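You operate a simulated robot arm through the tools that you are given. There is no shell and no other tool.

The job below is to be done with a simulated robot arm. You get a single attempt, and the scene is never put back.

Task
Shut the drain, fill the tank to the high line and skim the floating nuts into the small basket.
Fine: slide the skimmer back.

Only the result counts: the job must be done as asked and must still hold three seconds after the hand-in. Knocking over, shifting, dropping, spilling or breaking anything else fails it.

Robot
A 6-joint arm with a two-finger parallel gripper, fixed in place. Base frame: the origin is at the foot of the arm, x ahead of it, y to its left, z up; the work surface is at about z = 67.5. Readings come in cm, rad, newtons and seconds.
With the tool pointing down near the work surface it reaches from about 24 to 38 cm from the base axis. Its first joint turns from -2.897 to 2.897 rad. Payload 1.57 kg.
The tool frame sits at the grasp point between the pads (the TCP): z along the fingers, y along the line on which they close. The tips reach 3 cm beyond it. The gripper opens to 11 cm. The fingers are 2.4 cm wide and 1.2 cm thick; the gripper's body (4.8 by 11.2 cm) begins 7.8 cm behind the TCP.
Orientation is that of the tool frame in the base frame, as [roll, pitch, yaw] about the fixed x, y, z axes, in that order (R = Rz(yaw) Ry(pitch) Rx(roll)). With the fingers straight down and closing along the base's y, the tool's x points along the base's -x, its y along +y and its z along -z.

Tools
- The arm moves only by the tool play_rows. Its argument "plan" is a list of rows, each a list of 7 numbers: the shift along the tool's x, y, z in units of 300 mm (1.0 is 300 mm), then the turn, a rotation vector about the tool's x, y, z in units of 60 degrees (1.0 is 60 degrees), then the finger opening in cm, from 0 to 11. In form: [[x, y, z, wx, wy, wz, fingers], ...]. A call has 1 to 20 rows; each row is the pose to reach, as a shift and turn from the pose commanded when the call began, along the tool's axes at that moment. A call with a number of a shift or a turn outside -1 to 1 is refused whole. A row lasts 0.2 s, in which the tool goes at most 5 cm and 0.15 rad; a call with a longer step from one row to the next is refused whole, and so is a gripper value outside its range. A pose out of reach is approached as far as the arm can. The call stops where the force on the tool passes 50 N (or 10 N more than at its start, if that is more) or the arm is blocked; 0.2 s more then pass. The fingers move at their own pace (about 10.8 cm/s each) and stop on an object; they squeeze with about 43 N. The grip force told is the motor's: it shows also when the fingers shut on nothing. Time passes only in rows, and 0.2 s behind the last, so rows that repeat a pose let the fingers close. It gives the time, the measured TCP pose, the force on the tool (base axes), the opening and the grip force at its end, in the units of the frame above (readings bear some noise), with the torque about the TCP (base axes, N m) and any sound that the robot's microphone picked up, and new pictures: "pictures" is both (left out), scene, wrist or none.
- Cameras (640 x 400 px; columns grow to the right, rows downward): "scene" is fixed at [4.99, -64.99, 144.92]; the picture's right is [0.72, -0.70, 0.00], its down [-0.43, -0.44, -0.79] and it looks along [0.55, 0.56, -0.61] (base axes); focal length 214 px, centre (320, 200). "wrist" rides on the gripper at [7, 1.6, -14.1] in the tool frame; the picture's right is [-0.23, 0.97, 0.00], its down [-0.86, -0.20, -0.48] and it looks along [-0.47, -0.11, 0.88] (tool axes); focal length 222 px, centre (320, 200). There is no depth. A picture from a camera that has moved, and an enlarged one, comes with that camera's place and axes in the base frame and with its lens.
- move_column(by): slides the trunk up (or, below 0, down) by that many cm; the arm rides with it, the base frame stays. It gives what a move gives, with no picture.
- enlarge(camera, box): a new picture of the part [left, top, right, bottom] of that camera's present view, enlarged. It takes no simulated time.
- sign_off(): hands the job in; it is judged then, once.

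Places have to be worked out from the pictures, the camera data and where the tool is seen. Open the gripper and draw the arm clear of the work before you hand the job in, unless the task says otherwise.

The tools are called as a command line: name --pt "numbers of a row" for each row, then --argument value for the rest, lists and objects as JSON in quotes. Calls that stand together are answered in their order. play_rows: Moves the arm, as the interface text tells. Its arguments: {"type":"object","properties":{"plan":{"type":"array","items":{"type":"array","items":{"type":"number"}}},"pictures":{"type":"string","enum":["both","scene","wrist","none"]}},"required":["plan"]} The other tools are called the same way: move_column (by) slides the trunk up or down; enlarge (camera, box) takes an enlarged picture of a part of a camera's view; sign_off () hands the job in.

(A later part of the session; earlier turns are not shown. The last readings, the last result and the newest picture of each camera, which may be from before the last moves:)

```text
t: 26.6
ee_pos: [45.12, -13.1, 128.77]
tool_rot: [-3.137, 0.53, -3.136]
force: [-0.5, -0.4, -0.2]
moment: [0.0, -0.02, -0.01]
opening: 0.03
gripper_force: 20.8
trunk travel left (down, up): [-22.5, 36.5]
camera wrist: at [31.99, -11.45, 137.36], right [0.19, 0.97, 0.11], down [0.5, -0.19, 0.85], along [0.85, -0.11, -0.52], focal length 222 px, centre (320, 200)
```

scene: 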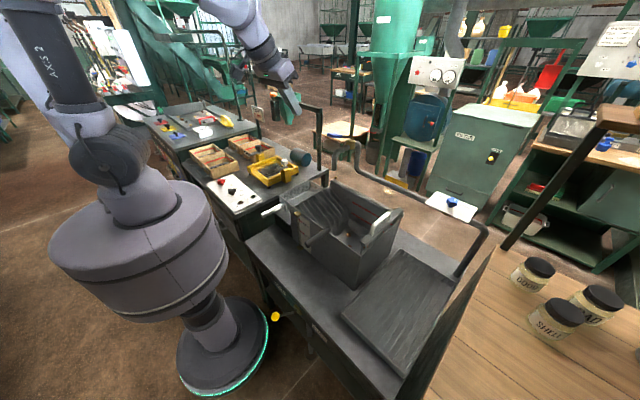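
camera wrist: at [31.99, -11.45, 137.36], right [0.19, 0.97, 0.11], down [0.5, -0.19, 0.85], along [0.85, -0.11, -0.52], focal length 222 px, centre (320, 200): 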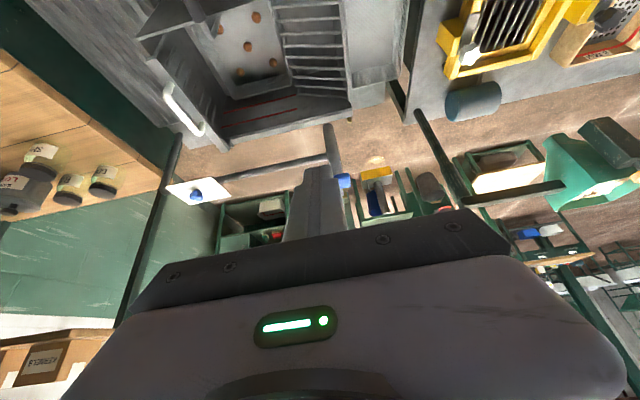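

Tilt works. I'll now move the tilted, closed fingers to just above the blue handle: TCP about (62, -12.1, 123).

play_rows --pt "-0.078 0.007 0.09 0 0 0 0" --pt "-0.156 0.013 0.18 0 0 0 0" --pt "-0.233 0.02 0.27 0 0 0 0" --pt "-0.311 0.026 0.36 0 0 0 0" --pt "-0.389 0.033 0.451 0 0 0 0"

enlarge --camera "scene" --box '[300, 90, 400, 180]'

enlarge --camera "wrist" --box '[240, 80, 420, 220]'

```text
t: 27.8
ee_pos: [62.06, -12.36, 123.05]
tool_rot: [-3.136, 0.527, -3.137]
force: [0.2, 0.4, -0.5]
moment: [0.01, 0.02, -0.04]
opening: 0.01
gripper_force: 21.5
trunk travel left (down, up): [-22.5, 36.5]
camera wrist: at [49.02, -10.57, 131.6], right [0.19, 0.97, 0.11], down [0.5, -0.19, 0.84], along [0.84, -0.11, -0.52], focal length 222 px, centre (320, 200)
```

scene: 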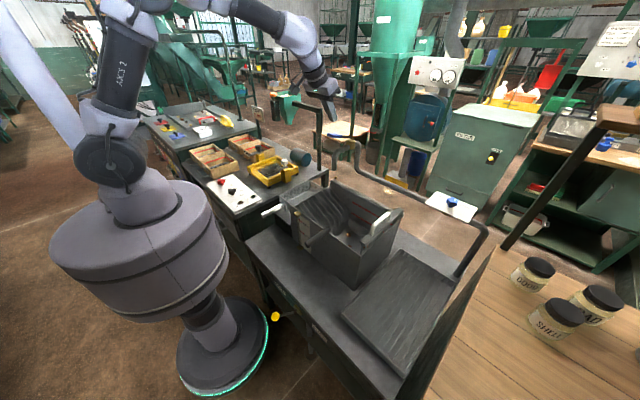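
wrist: 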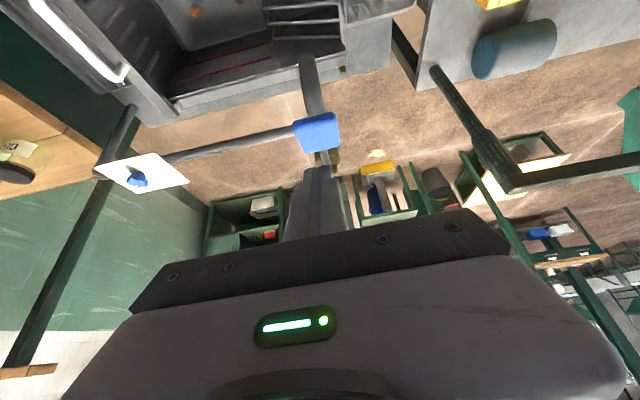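

```text
4.44 times, centred on (350, 135) of scene
camera zoom: at [4.99, -64.99, 144.92], right [0.72, -0.7, 0.0], down [-0.43, -0.44, -0.79], along [0.55, 0.56, -0.61], focal length 953 px, centre (187, 489)
```

zoom: 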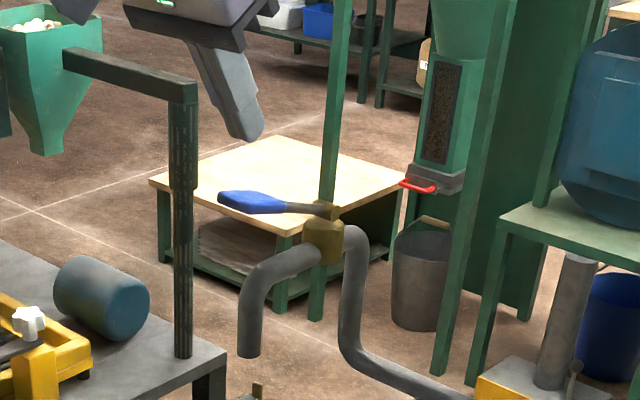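

```text
2.86 times, centred on (330, 150) of wrist
camera zoom: at [49.02, -10.57, 131.6], right [0.19, 0.97, 0.11], down [0.5, -0.19, 0.84], along [0.84, -0.11, -0.52], focal length 635 px, centre (291, 343)
```

zoom: 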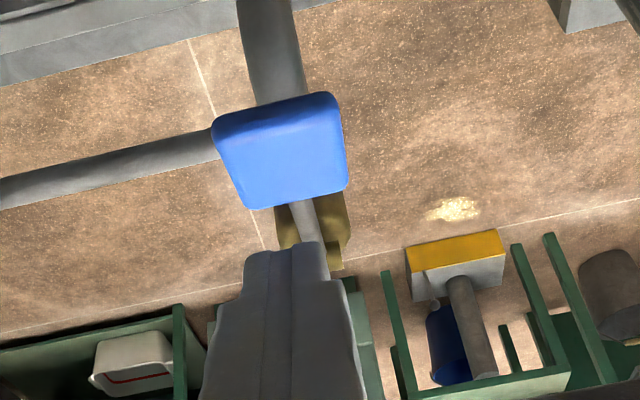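

The finger tip sits about 4–5 cm above the blue handle, centred on it. I'll come straight down and press slowly, listening for water.

play_rows --pt "0.029 0 0.05 0 0 0 0" --pt "0.059 0 0.101 0 0 0 0" --pt "0.067 0 0.115 0 0 0 0" --pt "0.074 0 0.127 0 0 0 0" --pt "0.08 0 0.137 0 0 0 0" --pt "0.086 0 0.147 0 0 0 0" --pt "0.092 0 0.157 0 0 0 0" --pt "0.098 0 0.167 0 0 0 0" --pt "0.104 0 0.177 0 0 0 0" --pt "0.11 0 0.187 0 0 0 0"

enlarge --camera "scene" --box '[300, 90, 400, 180]'

enlarge --camera "wrist" --box '[240, 80, 420, 220]'

```text
t: 30.0
ee_pos: [61.92, -12.15, 116.49]
tool_rot: [-3.136, 0.529, -3.137]
force: [-1.3, -1.3, 2.8]
moment: [0.0, 0.01, 0.01]
opening: 0.0
gripper_force: 20.8
trunk travel left (down, up): [-22.5, 36.5]
camera wrist: at [48.85, -10.46, 125.12], right [0.19, 0.97, 0.11], down [0.5, -0.19, 0.85], along [0.85, -0.11, -0.52], focal length 222 px, centre (320, 200)
```

scene: 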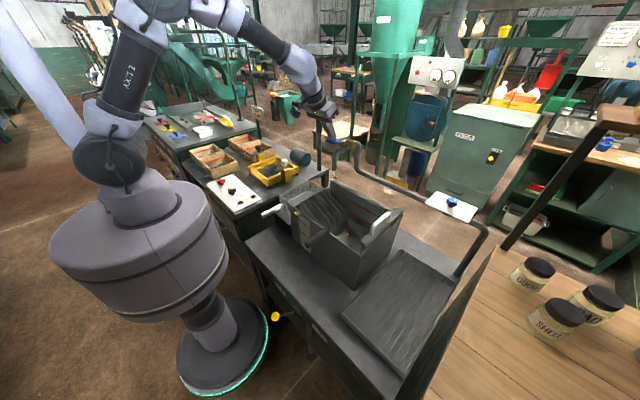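
wrist: 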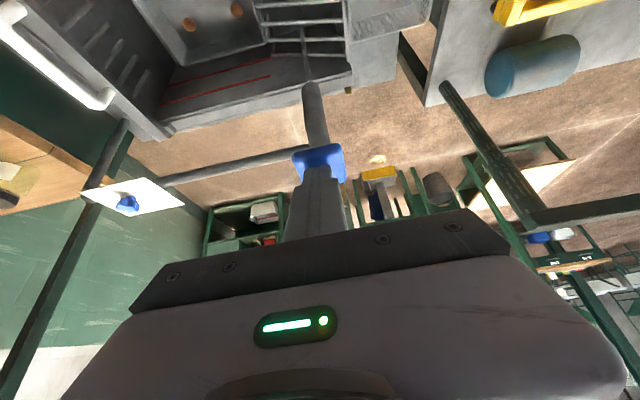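

```text
4.44 times, centred on (350, 135) of scene
camera zoom: at [4.99, -64.99, 144.92], right [0.72, -0.7, 0.0], down [-0.43, -0.44, -0.79], along [0.55, 0.56, -0.61], focal length 953 px, centre (187, 489)
```

zoom: 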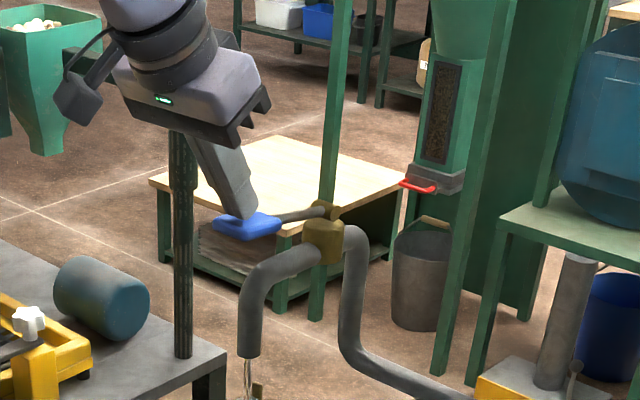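

```text
2.86 times, centred on (330, 150) of wrist
camera zoom: at [48.85, -10.46, 125.12], right [0.19, 0.97, 0.11], down [0.5, -0.19, 0.85], along [0.85, -0.11, -0.52], focal length 635 px, centre (291, 343)
```

zoom: 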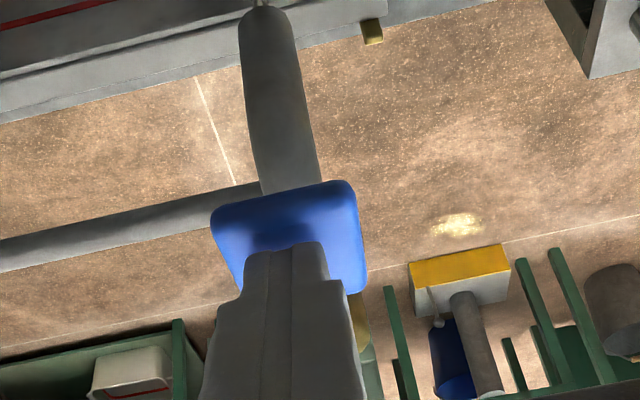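

A thin stream of water is now falling from the spout, so pressing the lever opens the tap. I'll press a bit further and check the stream and the gauge.

play_rows --pt "0.006 0 0.01 0 0 0 0" --pt "0.012 0 0.02 0 0 0 0" --pt "0.018 0 0.03 0 0 0 0" --pt "0.024 0 0.04 0 0 0 0" --pt "0.03 0 0.05 0 0 0 0"

enlarge --camera "scene" --box '[270, 110, 410, 260]'

enlarge --camera "scene" --box '[285, 200, 335, 240]'

```text
t: 31.2
ee_pos: [62.05, -12.12, 114.79]
tool_rot: [-3.136, 0.527, -3.137]
force: [-1.3, 0.9, 3.8]
moment: [0.02, 0.02, -0.03]
opening: 0.0
gripper_force: 21.4
trunk travel left (down, up): [-22.5, 36.5]
camera wrist: at [48.88, -10.43, 123.44], right [0.19, 0.97, 0.11], down [0.5, -0.19, 0.85], along [0.85, -0.11, -0.52], focal length 222 px, centre (320, 200)
```

scene: 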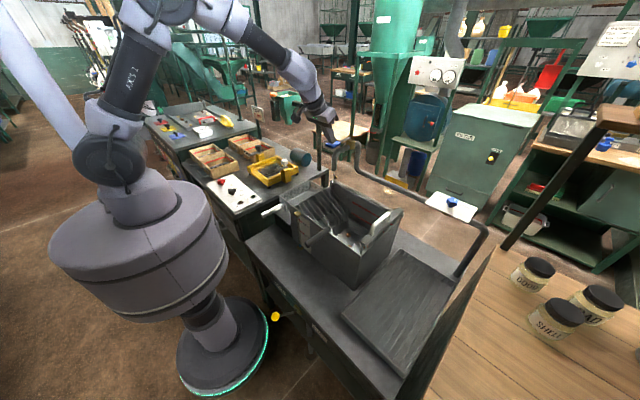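
wrist: 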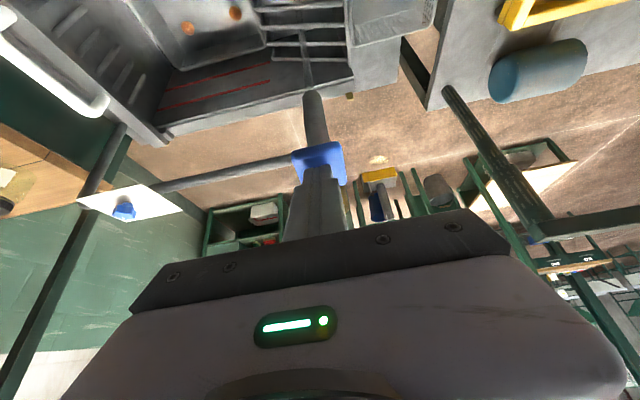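

```text
2.67 times, centred on (340, 185) of scene
camera zoom: at [4.99, -64.99, 144.92], right [0.72, -0.7, 0.0], down [-0.43, -0.44, -0.79], along [0.55, 0.56, -0.61], focal length 572 px, centre (267, 240)
```

zoom: 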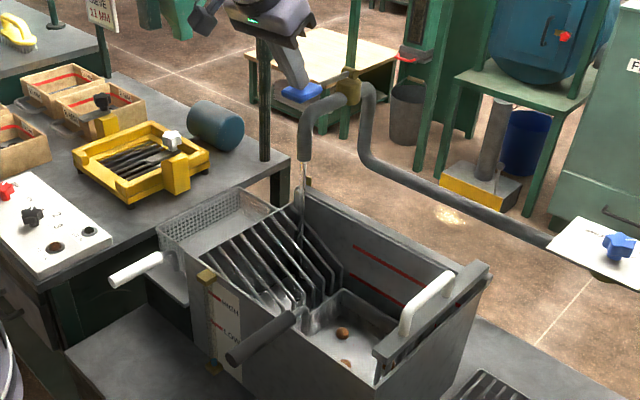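

```text
10.00 times, centred on (310, 220) of scene
camera zoom: at [4.99, -64.99, 144.92], right [0.72, -0.7, 0.0], down [-0.43, -0.44, -0.79], along [0.55, 0.56, -0.61], focal length 2145 px, centre (420, 0)
```

zoom: 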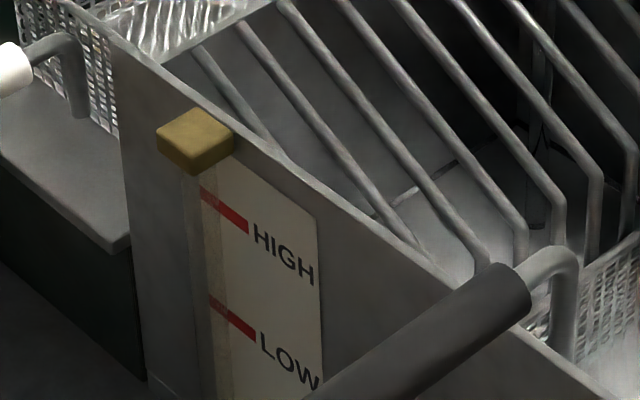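

Water falls into the tank between the bars; the gauge doesn't show any level yet. I'll hold the lever here about 2 s, pressing another centimetre, and compare.

play_rows --pt "0.006 0 0.01 0 0 0 0" --pt "0.012 0 0.02 0 0 0 0" --pt "0.017 0 0.029 0 0 0 0" --pt "0.017 0 0.029 0 0 0 0" --pt "0.017 0 0.029 0 0 0 0" --pt "0.017 0 0.029 0 0 0 0" --pt "0.017 0 0.029 0 0 0 0" --pt "0.017 0 0.029 0 0 0 0" --pt "0.017 0 0.029 0 0 0 0" --pt "0.017 0 0.029 0 0 0 0"

enlarge --camera "scene" --box '[270, 110, 410, 260]'

enlarge --camera "scene" --box '[280, 195, 360, 265]'

```text
t: 33.4
ee_pos: [61.96, -12.11, 113.95]
tool_rot: [-3.137, 0.534, -3.135]
force: [12.8, 1.0, 45.2]
moment: [0.01, -0.61, 0.14]
opening: 0.0
gripper_force: 20.9
trunk travel left (down, up): [-22.5, 36.5]
camera wrist: at [48.77, -10.42, 122.61], right [0.19, 0.98, 0.11], down [0.49, -0.19, 0.85], along [0.85, -0.11, -0.52], focal length 222 px, centre (320, 200)
```

scene: 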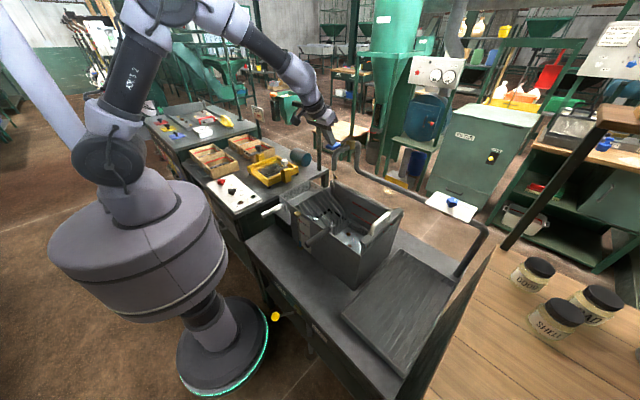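
wrist: 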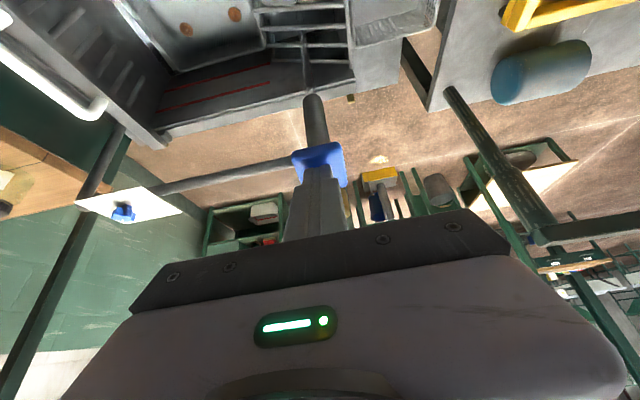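

```text
2.67 times, centred on (340, 185) of scene
camera zoom: at [4.99, -64.99, 144.92], right [0.72, -0.7, 0.0], down [-0.43, -0.44, -0.79], along [0.55, 0.56, -0.61], focal length 572 px, centre (267, 240)
```

zoom: 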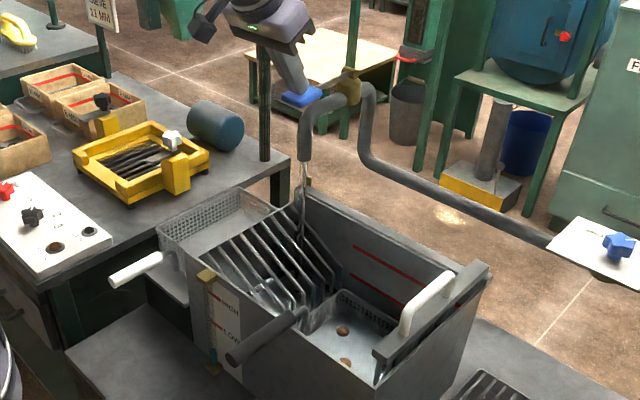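

```text
5.71 times, centred on (320, 230) of scene
camera zoom: at [4.99, -64.99, 144.92], right [0.72, -0.7, 0.0], down [-0.43, -0.44, -0.79], along [0.55, 0.56, -0.61], focal length 1226 px, centre (320, 29)
```

zoom: 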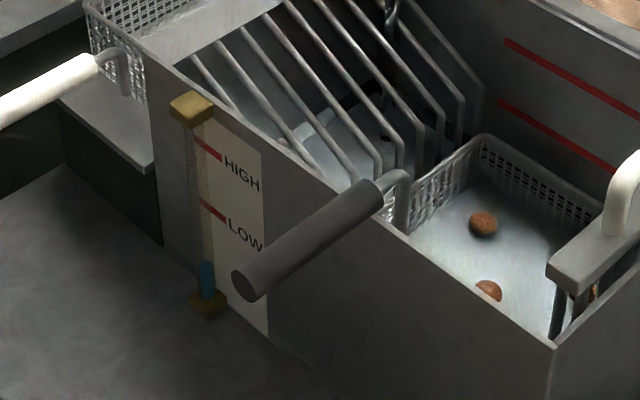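

The lever is at its lower stop (45 N), and blue water is rising in the gauge, still below LOW. I'll ease off slightly to cut the force and hold about 2 s to measure the fill rate.

play_rows --pt "-0.005 0 -0.008 0 0 0 0" --pt "-0.005 0 -0.008 0 0 0 0" --pt "-0.005 0 -0.008 0 0 0 0" --pt "-0.005 0 -0.008 0 0 0 0" --pt "-0.005 0 -0.008 0 0 0 0" --pt "-0.005 0 -0.008 0 0 0 0" --pt "-0.005 0 -0.008 0 0 0 0" --pt "-0.005 0 -0.008 0 0 0 0" --pt "-0.005 0 -0.008 0 0 0 0" --pictures "none"

enlarge --camera "scene" --box '[280, 195, 360, 265]'

```text
t: 35.4
ee_pos: [61.88, -12.16, 114.08]
tool_rot: [-3.136, 0.53, -3.135]
force: [8.4, -0.8, 29.4]
moment: [-0.01, -0.4, 0.06]
opening: 0.02
gripper_force: 20.8
trunk travel left (down, up): [-22.5, 36.5]
```

```text
5.71 times, centred on (320, 230) of scene
camera zoom: at [4.99, -64.99, 144.92], right [0.72, -0.7, 0.0], down [-0.43, -0.44, -0.79], along [0.55, 0.56, -0.61], focal length 1226 px, centre (320, 29)
```

zoom: 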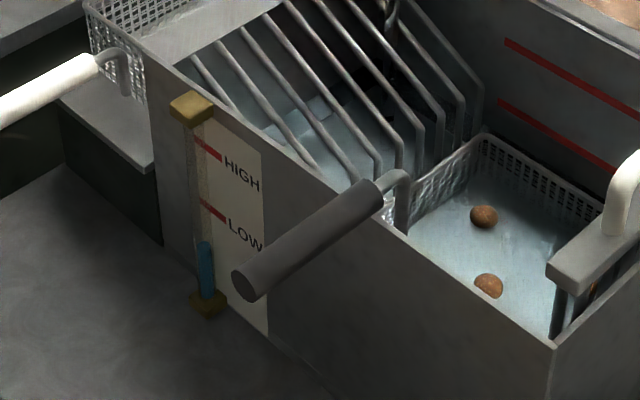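

Rate is about 10 zoomed rows per second; HIGH is ~95 rows above the current level. I'll hold for about 4 s more and look again.

play_rows --pt "0 0 0 0 0 0 0" --pt "0 0 0 0 0 0 0" --pt "0 0 0 0 0 0 0" --pt "0 0 0 0 0 0 0" --pt "0 0 0 0 0 0 0" --pt "0 0 0 0 0 0 0" --pt "0 0 0 0 0 0 0" --pt "0 0 0 0 0 0 0" --pt "0 0 0 0 0 0 0" --pt "0 0 0 0 0 0 0" --pt "0 0 0 0 0 0 0" --pt "0 0 0 0 0 0 0" --pt "0 0 0 0 0 0 0" --pt "0 0 0 0 0 0 0" --pt "0 0 0 0 0 0 0" --pt "0 0 0 0 0 0 0" --pt "0 0 0 0 0 0 0" --pt "0 0 0 0 0 0 0" --pt "0 0 0 0 0 0 0" --pictures "none"

enlarge --camera "scene" --box '[280, 195, 360, 265]'

```text
t: 39.4
ee_pos: [61.92, -12.11, 114.0]
tool_rot: [-3.137, 0.53, -3.137]
force: [6.0, -1.4, 27.5]
moment: [-0.03, -0.33, -0.01]
opening: 0.0
gripper_force: 21.3
trunk travel left (down, up): [-22.5, 36.5]
```

```text
5.71 times, centred on (320, 230) of scene
camera zoom: at [4.99, -64.99, 144.92], right [0.72, -0.7, 0.0], down [-0.43, -0.44, -0.79], along [0.55, 0.56, -0.61], focal length 1226 px, centre (320, 29)
```

zoom: 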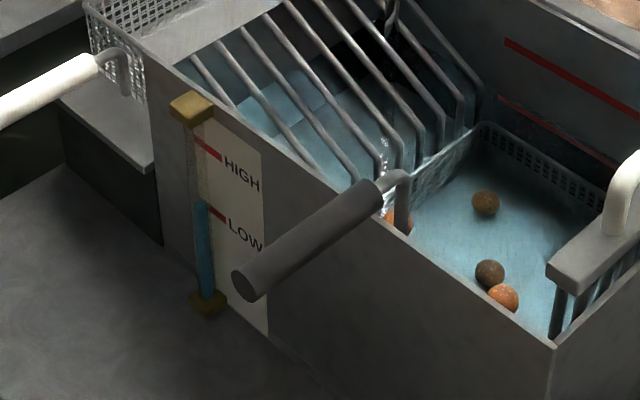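

The level is right at LOW with about 5.5 s to HIGH, and three lighter nuts are beginning to float while two dark ones stay sunk. Before going further I'll lift the fingers to test whether the lever springs back shut by itself.

play_rows --pt "-0.03 0 -0.05 0 0 0 0" --pt "-0.07 0 -0.115 0 0 0 0"

enlarge --camera "scene" --box '[270, 110, 410, 260]'

enlarge --camera "scene" --box '[300, 90, 400, 180]'

enlarge --camera "scene" --box '[280, 195, 360, 265]'

```text
t: 40.0
ee_pos: [61.94, -11.96, 117.84]
tool_rot: [-3.138, 0.527, -3.138]
force: [-0.8, 0.2, 2.0]
moment: [0.06, -0.01, 0.01]
opening: 0.0
gripper_force: 20.6
trunk travel left (down, up): [-22.5, 36.5]
camera wrist: at [48.87, -10.38, 126.6], right [0.19, 0.97, 0.11], down [0.5, -0.2, 0.84], along [0.84, -0.11, -0.52], focal length 222 px, centre (320, 200)
```

scene: 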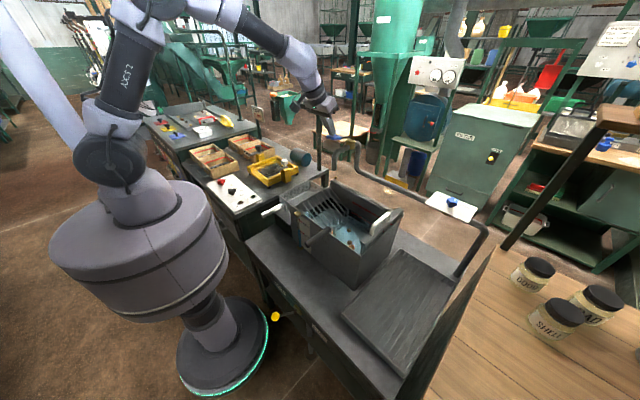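
wrist: 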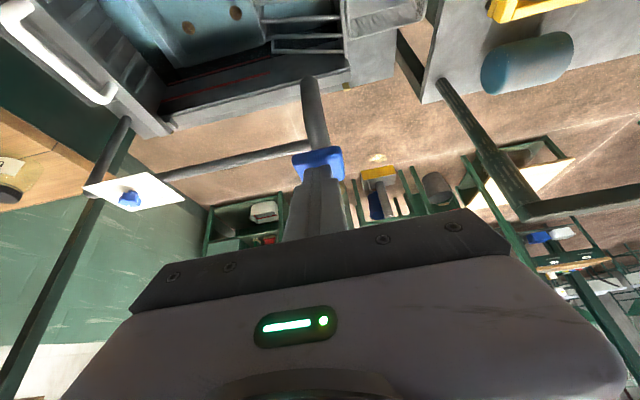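

```text
2.67 times, centred on (340, 185) of scene
camera zoom: at [4.99, -64.99, 144.92], right [0.72, -0.7, 0.0], down [-0.43, -0.44, -0.79], along [0.55, 0.56, -0.61], focal length 572 px, centre (267, 240)
```

zoom: 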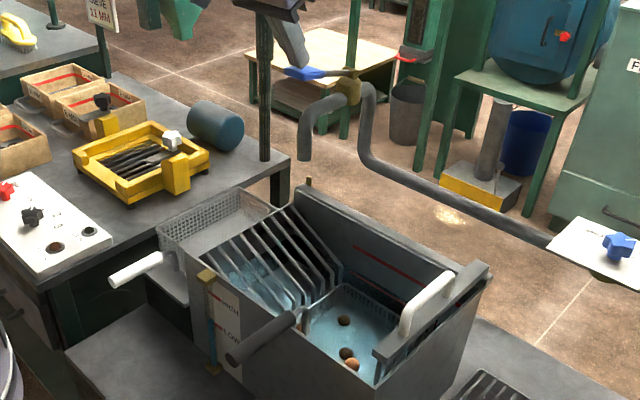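

```text
4.44 times, centred on (350, 135) of scene
camera zoom: at [4.99, -64.99, 144.92], right [0.72, -0.7, 0.0], down [-0.43, -0.44, -0.79], along [0.55, 0.56, -0.61], focal length 953 px, centre (187, 489)
```

zoom: 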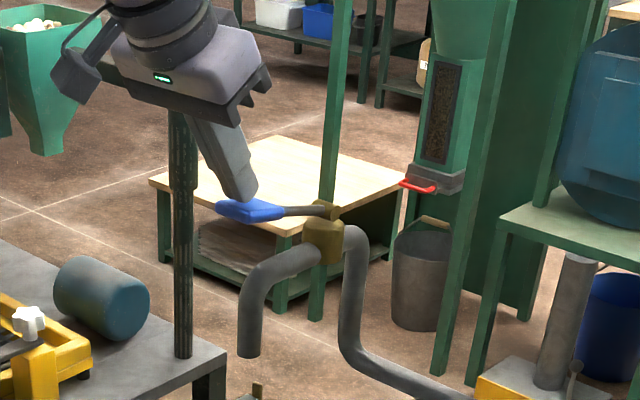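

```text
5.71 times, centred on (320, 230) of scene
camera zoom: at [4.99, -64.99, 144.92], right [0.72, -0.7, 0.0], down [-0.43, -0.44, -0.79], along [0.55, 0.56, -0.61], focal length 1226 px, centre (320, 29)
```

zoom: 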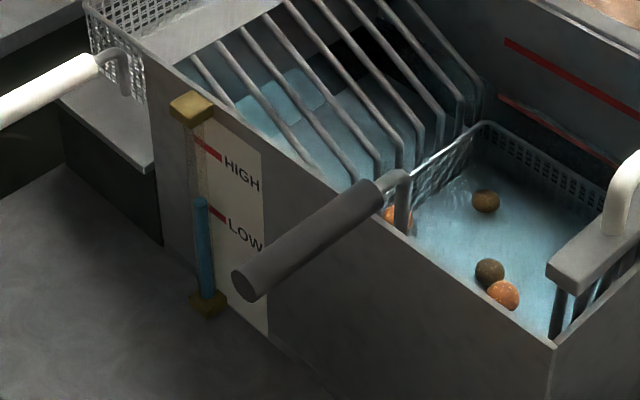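

The lever springs back and the flow stops on release, so I control the fill by holding it. I'll press again for about 3 s and check the level.

play_rows --pt "0.04 0 0.065 0 0 0 0" --pt "0.07 0 0.115 0 0 0 0" --pt "0.07 0 0.115 0 0 0 0" --pt "0.07 0 0.115 0 0 0 0" --pt "0.07 0 0.115 0 0 0 0" --pt "0.07 0 0.115 0 0 0 0" --pt "0.07 0 0.115 0 0 0 0" --pt "0.07 0 0.115 0 0 0 0" --pt "0.07 0 0.115 0 0 0 0" --pt "0.07 0 0.115 0 0 0 0" --pt "0.07 0 0.115 0 0 0 0" --pt "0.07 0 0.115 0 0 0 0" --pt "0.07 0 0.115 0 0 0 0" --pt "0.07 0 0.115 0 0 0 0" --pt "0.07 0 0.115 0 0 0 0" --pt "0.07 0 0.115 0 0 0 0" --pictures "none"

enlarge --camera "scene" --box '[280, 195, 360, 265]'

enlarge --camera "scene" --box '[290, 205, 320, 225]'

```text
t: 43.4
ee_pos: [61.96, -12.2, 114.17]
tool_rot: [-3.137, 0.53, -3.135]
force: [5.4, 2.3, 15.5]
moment: [0.04, -0.24, -0.01]
opening: 0.02
gripper_force: 20.7
trunk travel left (down, up): [-22.5, 36.5]
```

```text
5.71 times, centred on (320, 230) of scene
camera zoom: at [4.99, -64.99, 144.92], right [0.72, -0.7, 0.0], down [-0.43, -0.44, -0.79], along [0.55, 0.56, -0.61], focal length 1226 px, centre (320, 29)
```

zoom: 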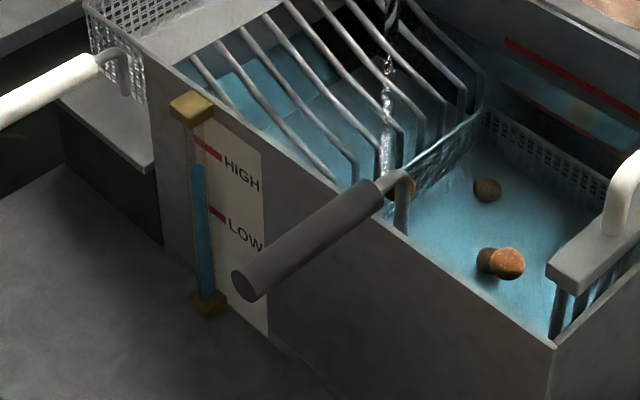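

```text
16.00 times, centred on (305, 215) of scene
camera zoom: at [4.99, -64.99, 144.92], right [0.72, -0.7, 0.0], down [-0.43, -0.44, -0.79], along [0.55, 0.56, -0.61], focal length 3432 px, centre (560, -40)
```

zoom: 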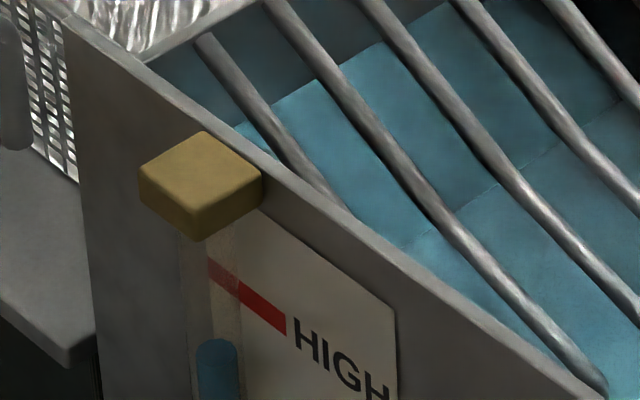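

Level is close, roughly 1.5–2 s short of HIGH. I'll check against the red lines on the tank's back wall too before topping up.

enlarge --camera "scene" --box '[345, 180, 415, 230]'

enlarge --camera "wrist" --box '[130, 20, 330, 140]'

```text
8.00 times, centred on (380, 205) of scene
camera zoom: at [4.99, -64.99, 144.92], right [0.72, -0.7, 0.0], down [-0.43, -0.44, -0.79], along [0.55, 0.56, -0.61], focal length 1716 px, centre (-160, 160)
```

zoom: 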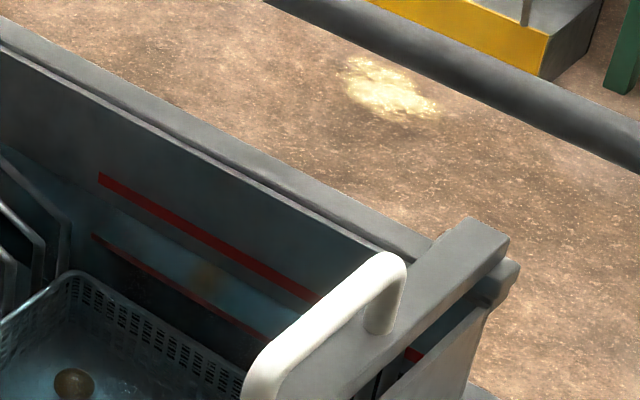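

```text
3.20 times, centred on (230, 80) of wrist
camera zoom: at [48.78, -10.42, 122.82], right [0.19, 0.97, 0.11], down [0.5, -0.19, 0.85], along [0.85, -0.11, -0.52], focal length 711 px, centre (608, 584)
```

zoom: 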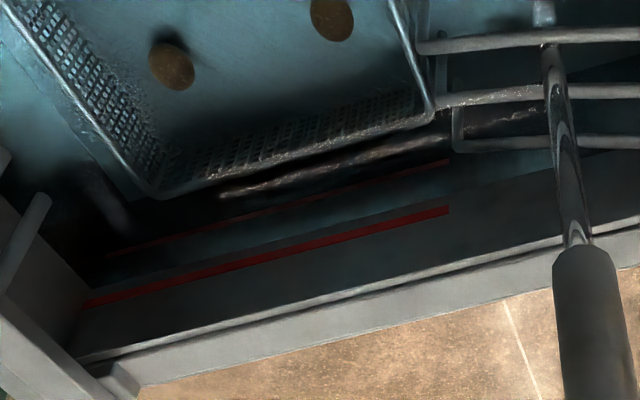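

I'll zoom further on the waterline along the back wall to compare with the HIGH stripe.

enlarge --camera "scene" --box '[350, 198, 380, 218]'

enlarge --camera "wrist" --box '[150, 60, 280, 130]'

enlarge --camera "scene" --box '[294, 210, 312, 240]'

```text
16.00 times, centred on (365, 208) of scene
camera zoom: at [4.99, -64.99, 144.92], right [0.72, -0.7, 0.0], down [-0.43, -0.44, -0.79], along [0.55, 0.56, -0.61], focal length 3432 px, centre (-400, 72)
```

zoom: 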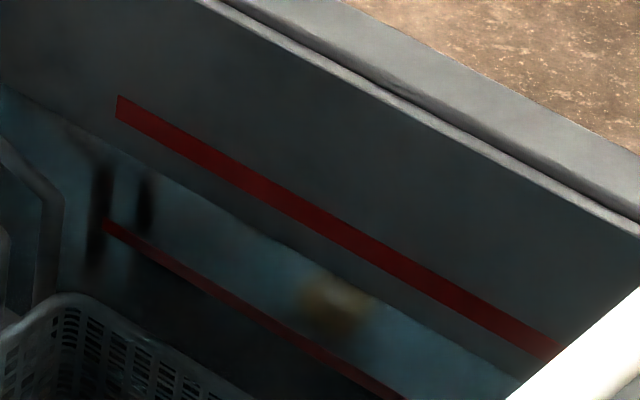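

```text
4.92 times, centred on (215, 95) of wrist
camera zoom: at [48.78, -10.42, 122.82], right [0.19, 0.97, 0.11], down [0.5, -0.19, 0.85], along [0.85, -0.11, -0.52], focal length 1094 px, centre (837, 717)
```

zoom: 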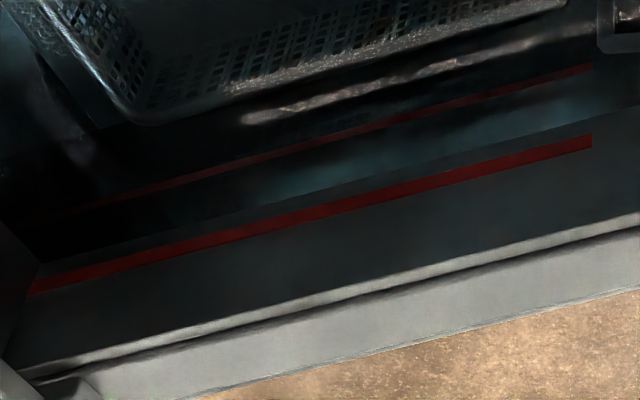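

```text
13.33 times, centred on (303, 225) of scene
camera zoom: at [4.99, -64.99, 144.92], right [0.72, -0.7, 0.0], down [-0.43, -0.44, -0.79], along [0.55, 0.56, -0.61], focal length 2860 px, centre (547, -133)
```

zoom: 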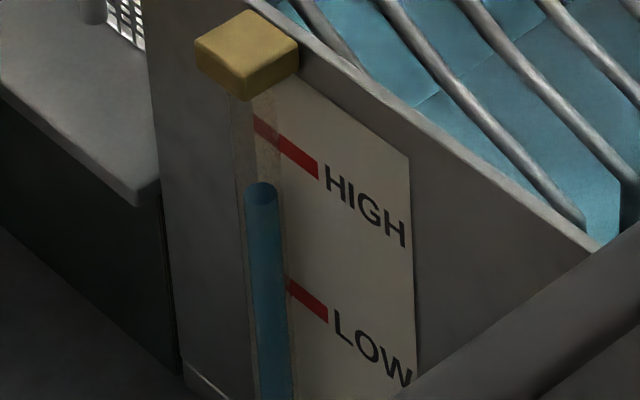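

The back-wall waterline is about 1.5 cm below the HIGH stripe, and the tank fills ~0.9 cm/s. I'll hold for another 1.2 s and re-check.

play_rows --pt "0 0 0 0 0 0 0" --pt "0 0 0 0 0 0 0" --pt "0 0 0 0 0 0 0" --pt "0 0 0 0 0 0 0" --pt "0 0 0 0 0 0 0" --pictures "none"

enlarge --camera "scene" --box '[350, 198, 380, 218]'

enlarge --camera "scene" --box '[294, 210, 312, 240]'

enlarge --camera "wrist" --box '[150, 60, 280, 130]'

```text
t: 44.6
ee_pos: [61.93, -12.14, 114.21]
tool_rot: [-3.136, 0.53, -3.136]
force: [4.8, 0.4, 16.3]
moment: [0.06, -0.26, 0.01]
opening: 0.0
gripper_force: 21.9
trunk travel left (down, up): [-22.5, 36.5]
```

```text
16.00 times, centred on (365, 208) of scene
camera zoom: at [4.99, -64.99, 144.92], right [0.72, -0.7, 0.0], down [-0.43, -0.44, -0.79], along [0.55, 0.56, -0.61], focal length 3432 px, centre (-400, 72)
```

zoom: 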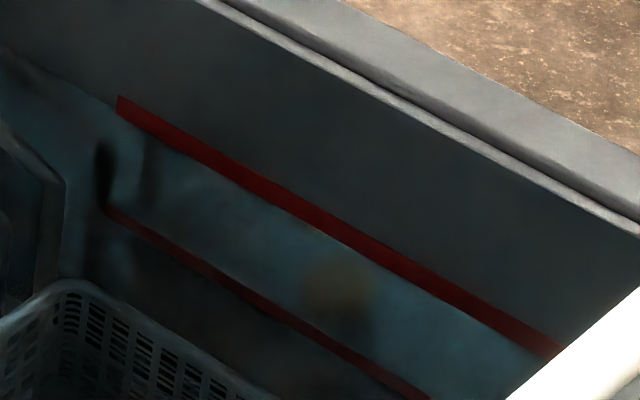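

```text
13.33 times, centred on (303, 225) of scene
camera zoom: at [4.99, -64.99, 144.92], right [0.72, -0.7, 0.0], down [-0.43, -0.44, -0.79], along [0.55, 0.56, -0.61], focal length 2860 px, centre (547, -133)
```

zoom: 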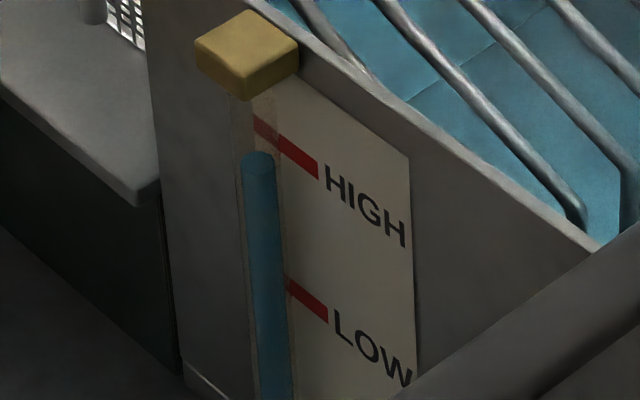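

```text
4.92 times, centred on (215, 95) of wrist
camera zoom: at [48.78, -10.42, 122.82], right [0.19, 0.97, 0.11], down [0.5, -0.19, 0.85], along [0.85, -0.11, -0.52], focal length 1094 px, centre (837, 717)
```

zoom: 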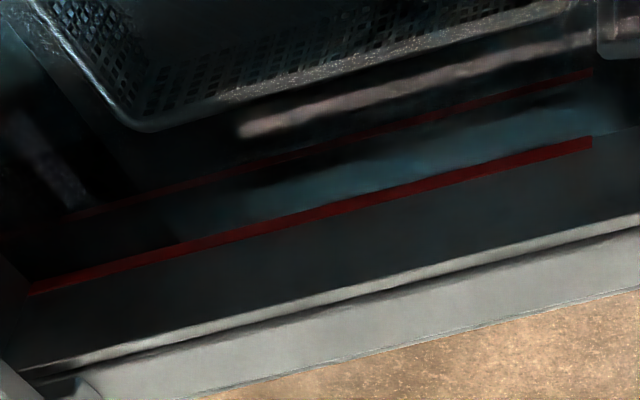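

The waterline is now just at the lower edge of the HIGH stripe, with about 0.2–0.3 cm to go; the closing movement will add a bit. I'll release the lever now by lifting straight up and re-check.

play_rows --pt "-0.035 0 -0.06 0 0 0 0" --pt "-0.085 0 -0.145 0 0 0 0" --pt "-0.13 0 -0.222 0 0 0 0" --pt "-0.15 0 -0.256 0 0 0 0" --pt "-0.15 0 -0.256 0 0 0 0"

enlarge --camera "scene" --box '[350, 198, 380, 218]'

enlarge --camera "scene" --box '[294, 210, 312, 240]'

enlarge --camera "scene" --box '[270, 110, 410, 260]'

```text
t: 45.8
ee_pos: [61.97, -12.04, 122.82]
tool_rot: [-3.136, 0.53, -3.136]
force: [0.0, 0.2, 0.8]
moment: [0.01, 0.03, 0.0]
opening: 0.0
gripper_force: 21.5
trunk travel left (down, up): [-22.5, 36.5]
camera wrist: at [48.86, -10.44, 131.54], right [0.19, 0.97, 0.11], down [0.5, -0.19, 0.85], along [0.85, -0.11, -0.52], focal length 222 px, centre (320, 200)
```

scene: 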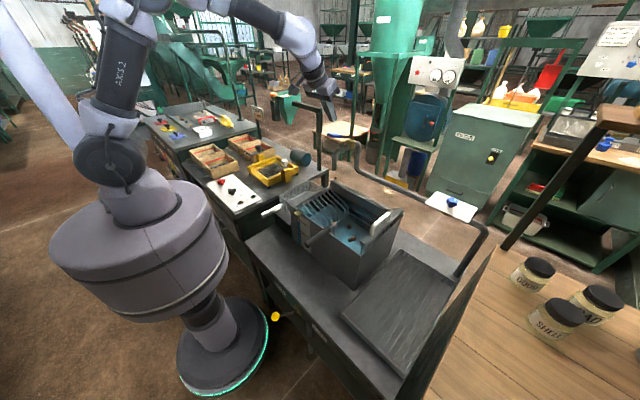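
wrist: 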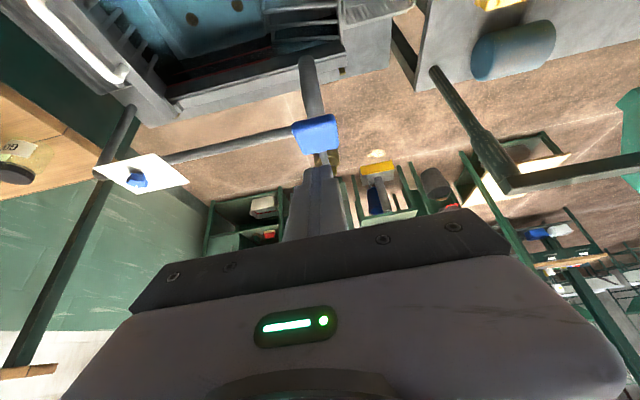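

```text
16.00 times, centred on (365, 208) of scene
camera zoom: at [4.99, -64.99, 144.92], right [0.72, -0.7, 0.0], down [-0.43, -0.44, -0.79], along [0.55, 0.56, -0.61], focal length 3432 px, centre (-400, 72)
```

zoom: 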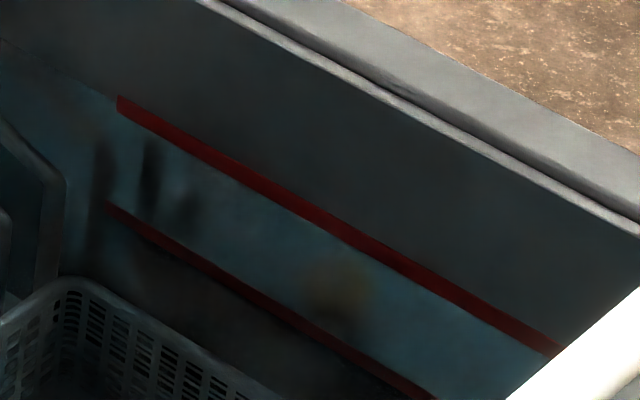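

```text
13.33 times, centred on (303, 225) of scene
camera zoom: at [4.99, -64.99, 144.92], right [0.72, -0.7, 0.0], down [-0.43, -0.44, -0.79], along [0.55, 0.56, -0.61], focal length 2860 px, centre (547, -133)
```

zoom: 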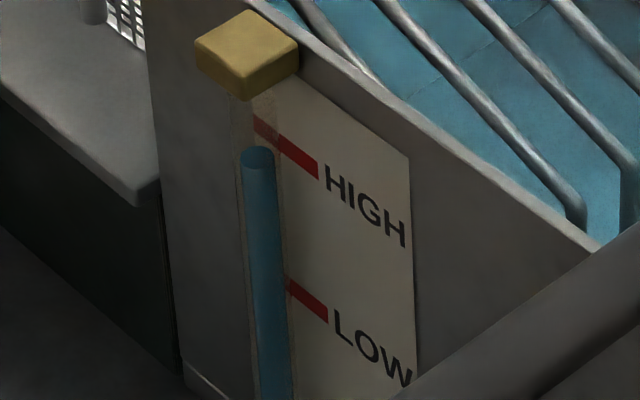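

```text
2.67 times, centred on (340, 185) of scene
camera zoom: at [4.99, -64.99, 144.92], right [0.72, -0.7, 0.0], down [-0.43, -0.44, -0.79], along [0.55, 0.56, -0.61], focal length 572 px, centre (267, 240)
```

zoom: 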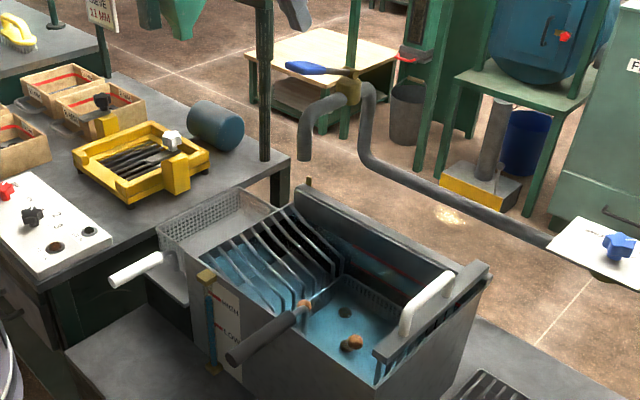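

The flow has stopped and the lever has sprung back. I'll zoom once more at the stripe's left end and from the wrist to judge the waterline exactly.

enlarge --camera "scene" --box '[344, 203, 360, 213]'

enlarge --camera "wrist" --box '[160, 20, 300, 100]'

enlarge --camera "scene" --box '[310, 195, 400, 255]'

```text
16.00 times, centred on (352, 208) of scene
camera zoom: at [4.99, -64.99, 144.92], right [0.72, -0.7, 0.0], down [-0.43, -0.44, -0.79], along [0.55, 0.56, -0.61], focal length 3432 px, centre (-192, 72)
```

zoom: 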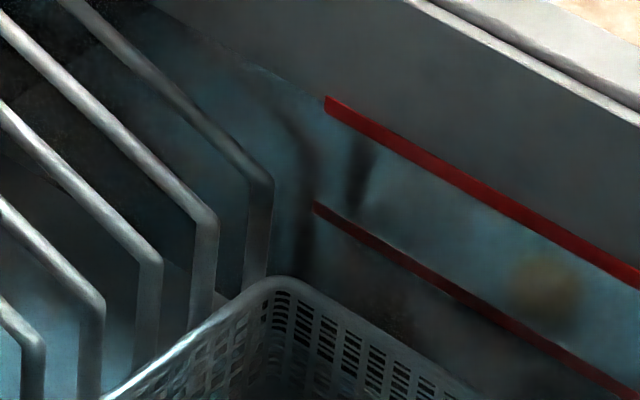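

```text
4.57 times, centred on (230, 60) of wrist
camera zoom: at [48.86, -10.44, 131.54], right [0.19, 0.97, 0.11], down [0.5, -0.19, 0.85], along [0.85, -0.11, -0.52], focal length 1015 px, centre (731, 840)
```

zoom: 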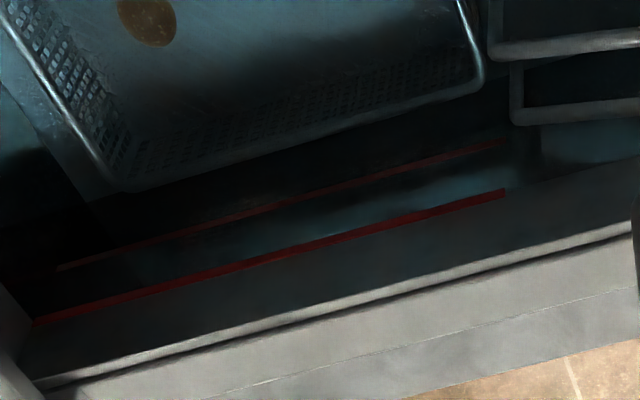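

```text
6.67 times, centred on (355, 225) of scene
camera zoom: at [4.99, -64.99, 144.92], right [0.72, -0.7, 0.0], down [-0.43, -0.44, -0.79], along [0.55, 0.56, -0.61], focal length 1430 px, centre (87, 33)
```

zoom: 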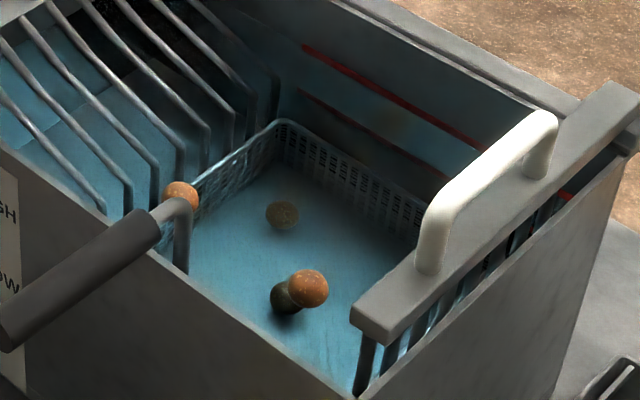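

The waterline sits on the HIGH stripe and the lever is back up with no flow. Now I'll carry the tilted gripper back from the spout and over to a point above the skimmer handle (about (55.5, -41.3, 108)), fingers opened to 7 cm.

play_rows --pt "0.115 -0.01 -0.067 0 0 0 0" --pt "0.23 -0.02 -0.135 0 0 0 0" --pt "0.345 -0.03 -0.202 0 0 0 0" --pt "0.356 -0.148 -0.137 0 0 0 0" --pt "0.368 -0.267 -0.072 0 0 0 3" --pt "0.379 -0.385 -0.008 0 0 0 7" --pt "0.391 -0.504 0.057 0 0 0 7" --pt "0.402 -0.622 0.122 0 0 0 7" --pt "0.414 -0.74 0.187 0 0 0 7" --pt "0.425 -0.859 0.251 0 0 0 7" --pt "0.436 -0.977 0.316 0 0 0 7"

enlarge --camera "wrist" --box '[200, 60, 460, 240]'

enlarge --camera "scene" --box '[310, 150, 430, 250]'

```text
t: 48.2
ee_pos: [55.66, -41.57, 108.15]
tool_rot: [-3.138, 0.529, -3.135]
force: [0.5, 0.6, -0.6]
moment: [-0.01, 0.0, 0.05]
opening: 7.01
gripper_force: 0.1
trunk travel left (down, up): [-22.5, 36.5]
camera wrist: at [42.57, -39.94, 116.79], right [0.19, 0.97, 0.11], down [0.5, -0.19, 0.84], along [0.85, -0.11, -0.52], focal length 222 px, centre (320, 200)
```

scene: 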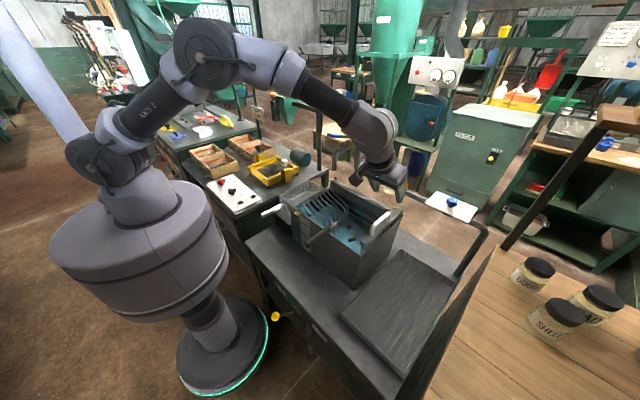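
wrist: 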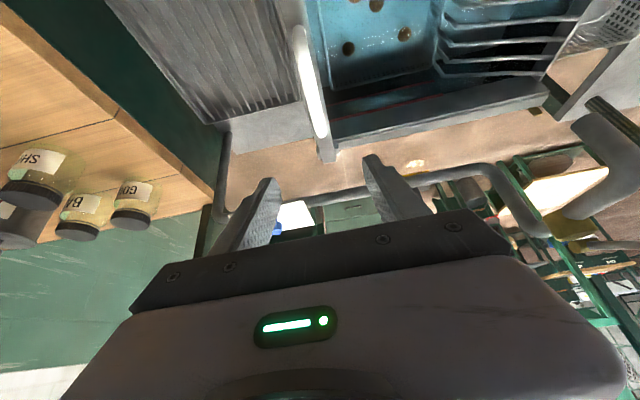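

```text
2.22 times, centred on (330, 150) of wrist
camera zoom: at [42.57, -39.94, 116.79], right [0.19, 0.97, 0.11], down [0.5, -0.19, 0.84], along [0.85, -0.11, -0.52], focal length 494 px, centre (298, 311)
```

zoom: 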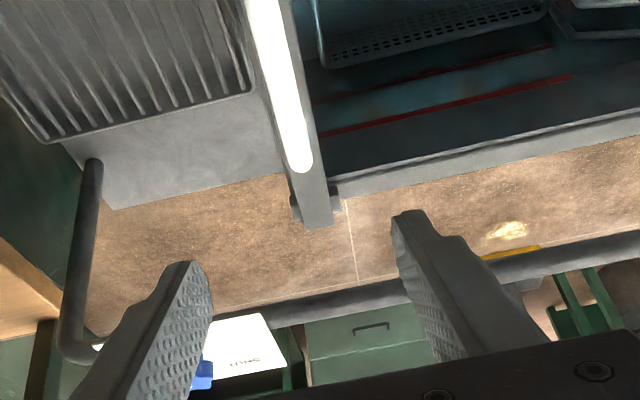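

```text
4.00 times, centred on (370, 200) of scene
camera zoom: at [4.99, -64.99, 144.92], right [0.72, -0.7, 0.0], down [-0.43, -0.44, -0.79], along [0.55, 0.56, -0.61], focal length 858 px, centre (120, 200)
```

zoom: 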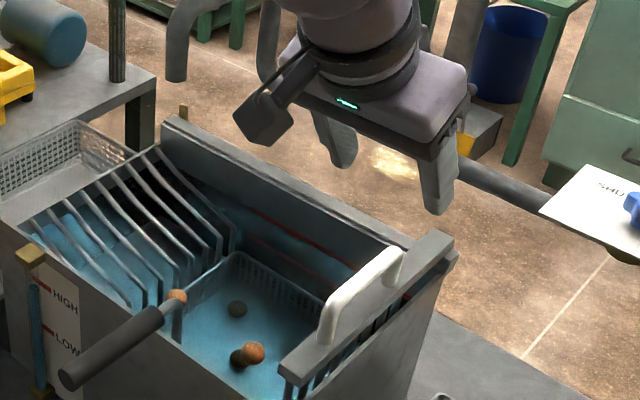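

The handle re-measures at x 51–62.5, y ≈ -41.4, z ≈ 94.7, right between the open fingers. I'll go straight down to z ≈ 95.3 and close on it.

play_rows --pt "0.06 0.001 0.1025 0 0 0 7" --pt "0.12 0.003 0.205 0 0 0 7" --pt "0.17 0.005 0.29 0 0 0 7" --pt "0.195 0.005 0.333 0 0 0 7" --pt "0.215 0.005 0.367 0 0 0 7"

enlarge --camera "wrist" --box '[200, 60, 460, 240]'

enlarge --camera "scene" --box '[310, 150, 430, 250]'

```text
t: 49.4
ee_pos: [55.6, -41.48, 95.46]
tool_rot: [-3.138, 0.53, -3.136]
force: [-0.1, -0.3, 0.3]
moment: [-0.02, 0.02, 0.01]
opening: 6.99
gripper_force: 0.1
trunk travel left (down, up): [-22.5, 36.5]
camera wrist: at [42.45, -39.73, 104.09], right [0.19, 0.97, 0.11], down [0.5, -0.19, 0.85], along [0.85, -0.11, -0.52], focal length 222 px, centre (320, 200)
```

scene: 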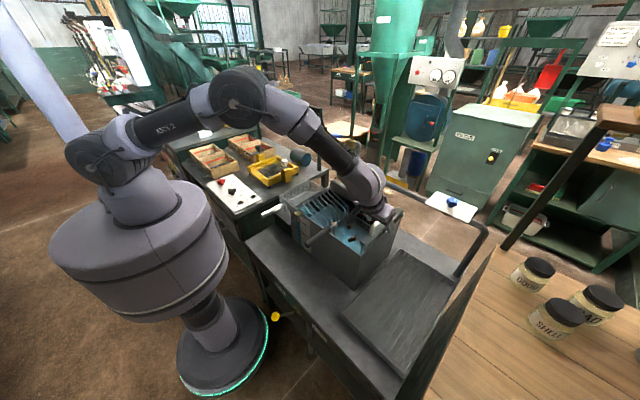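
wrist: 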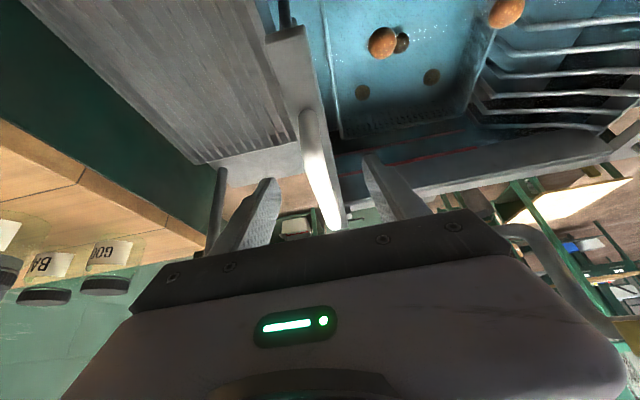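

```text
2.22 times, centred on (330, 150) of wrist
camera zoom: at [42.45, -39.73, 104.09], right [0.19, 0.97, 0.11], down [0.5, -0.19, 0.85], along [0.85, -0.11, -0.52], focal length 494 px, centre (298, 311)
```

zoom: 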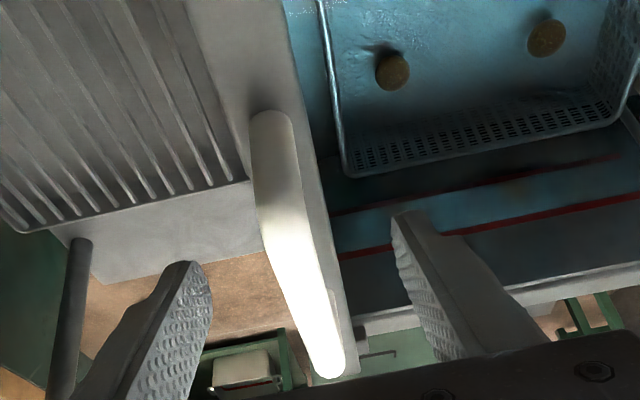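

```text
4.00 times, centred on (370, 200) of scene
camera zoom: at [4.99, -64.99, 144.92], right [0.72, -0.7, 0.0], down [-0.43, -0.44, -0.79], along [0.55, 0.56, -0.61], focal length 858 px, centre (120, 200)
```

zoom: 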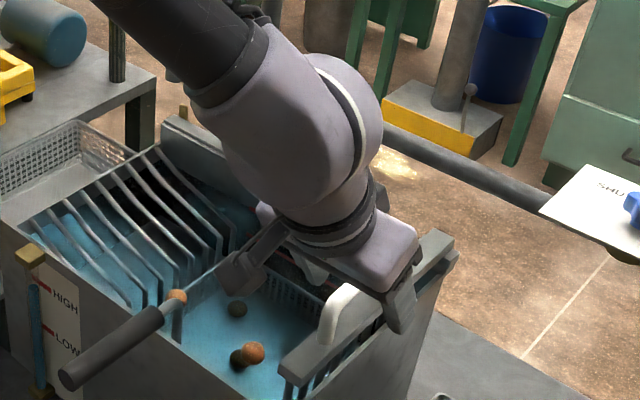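

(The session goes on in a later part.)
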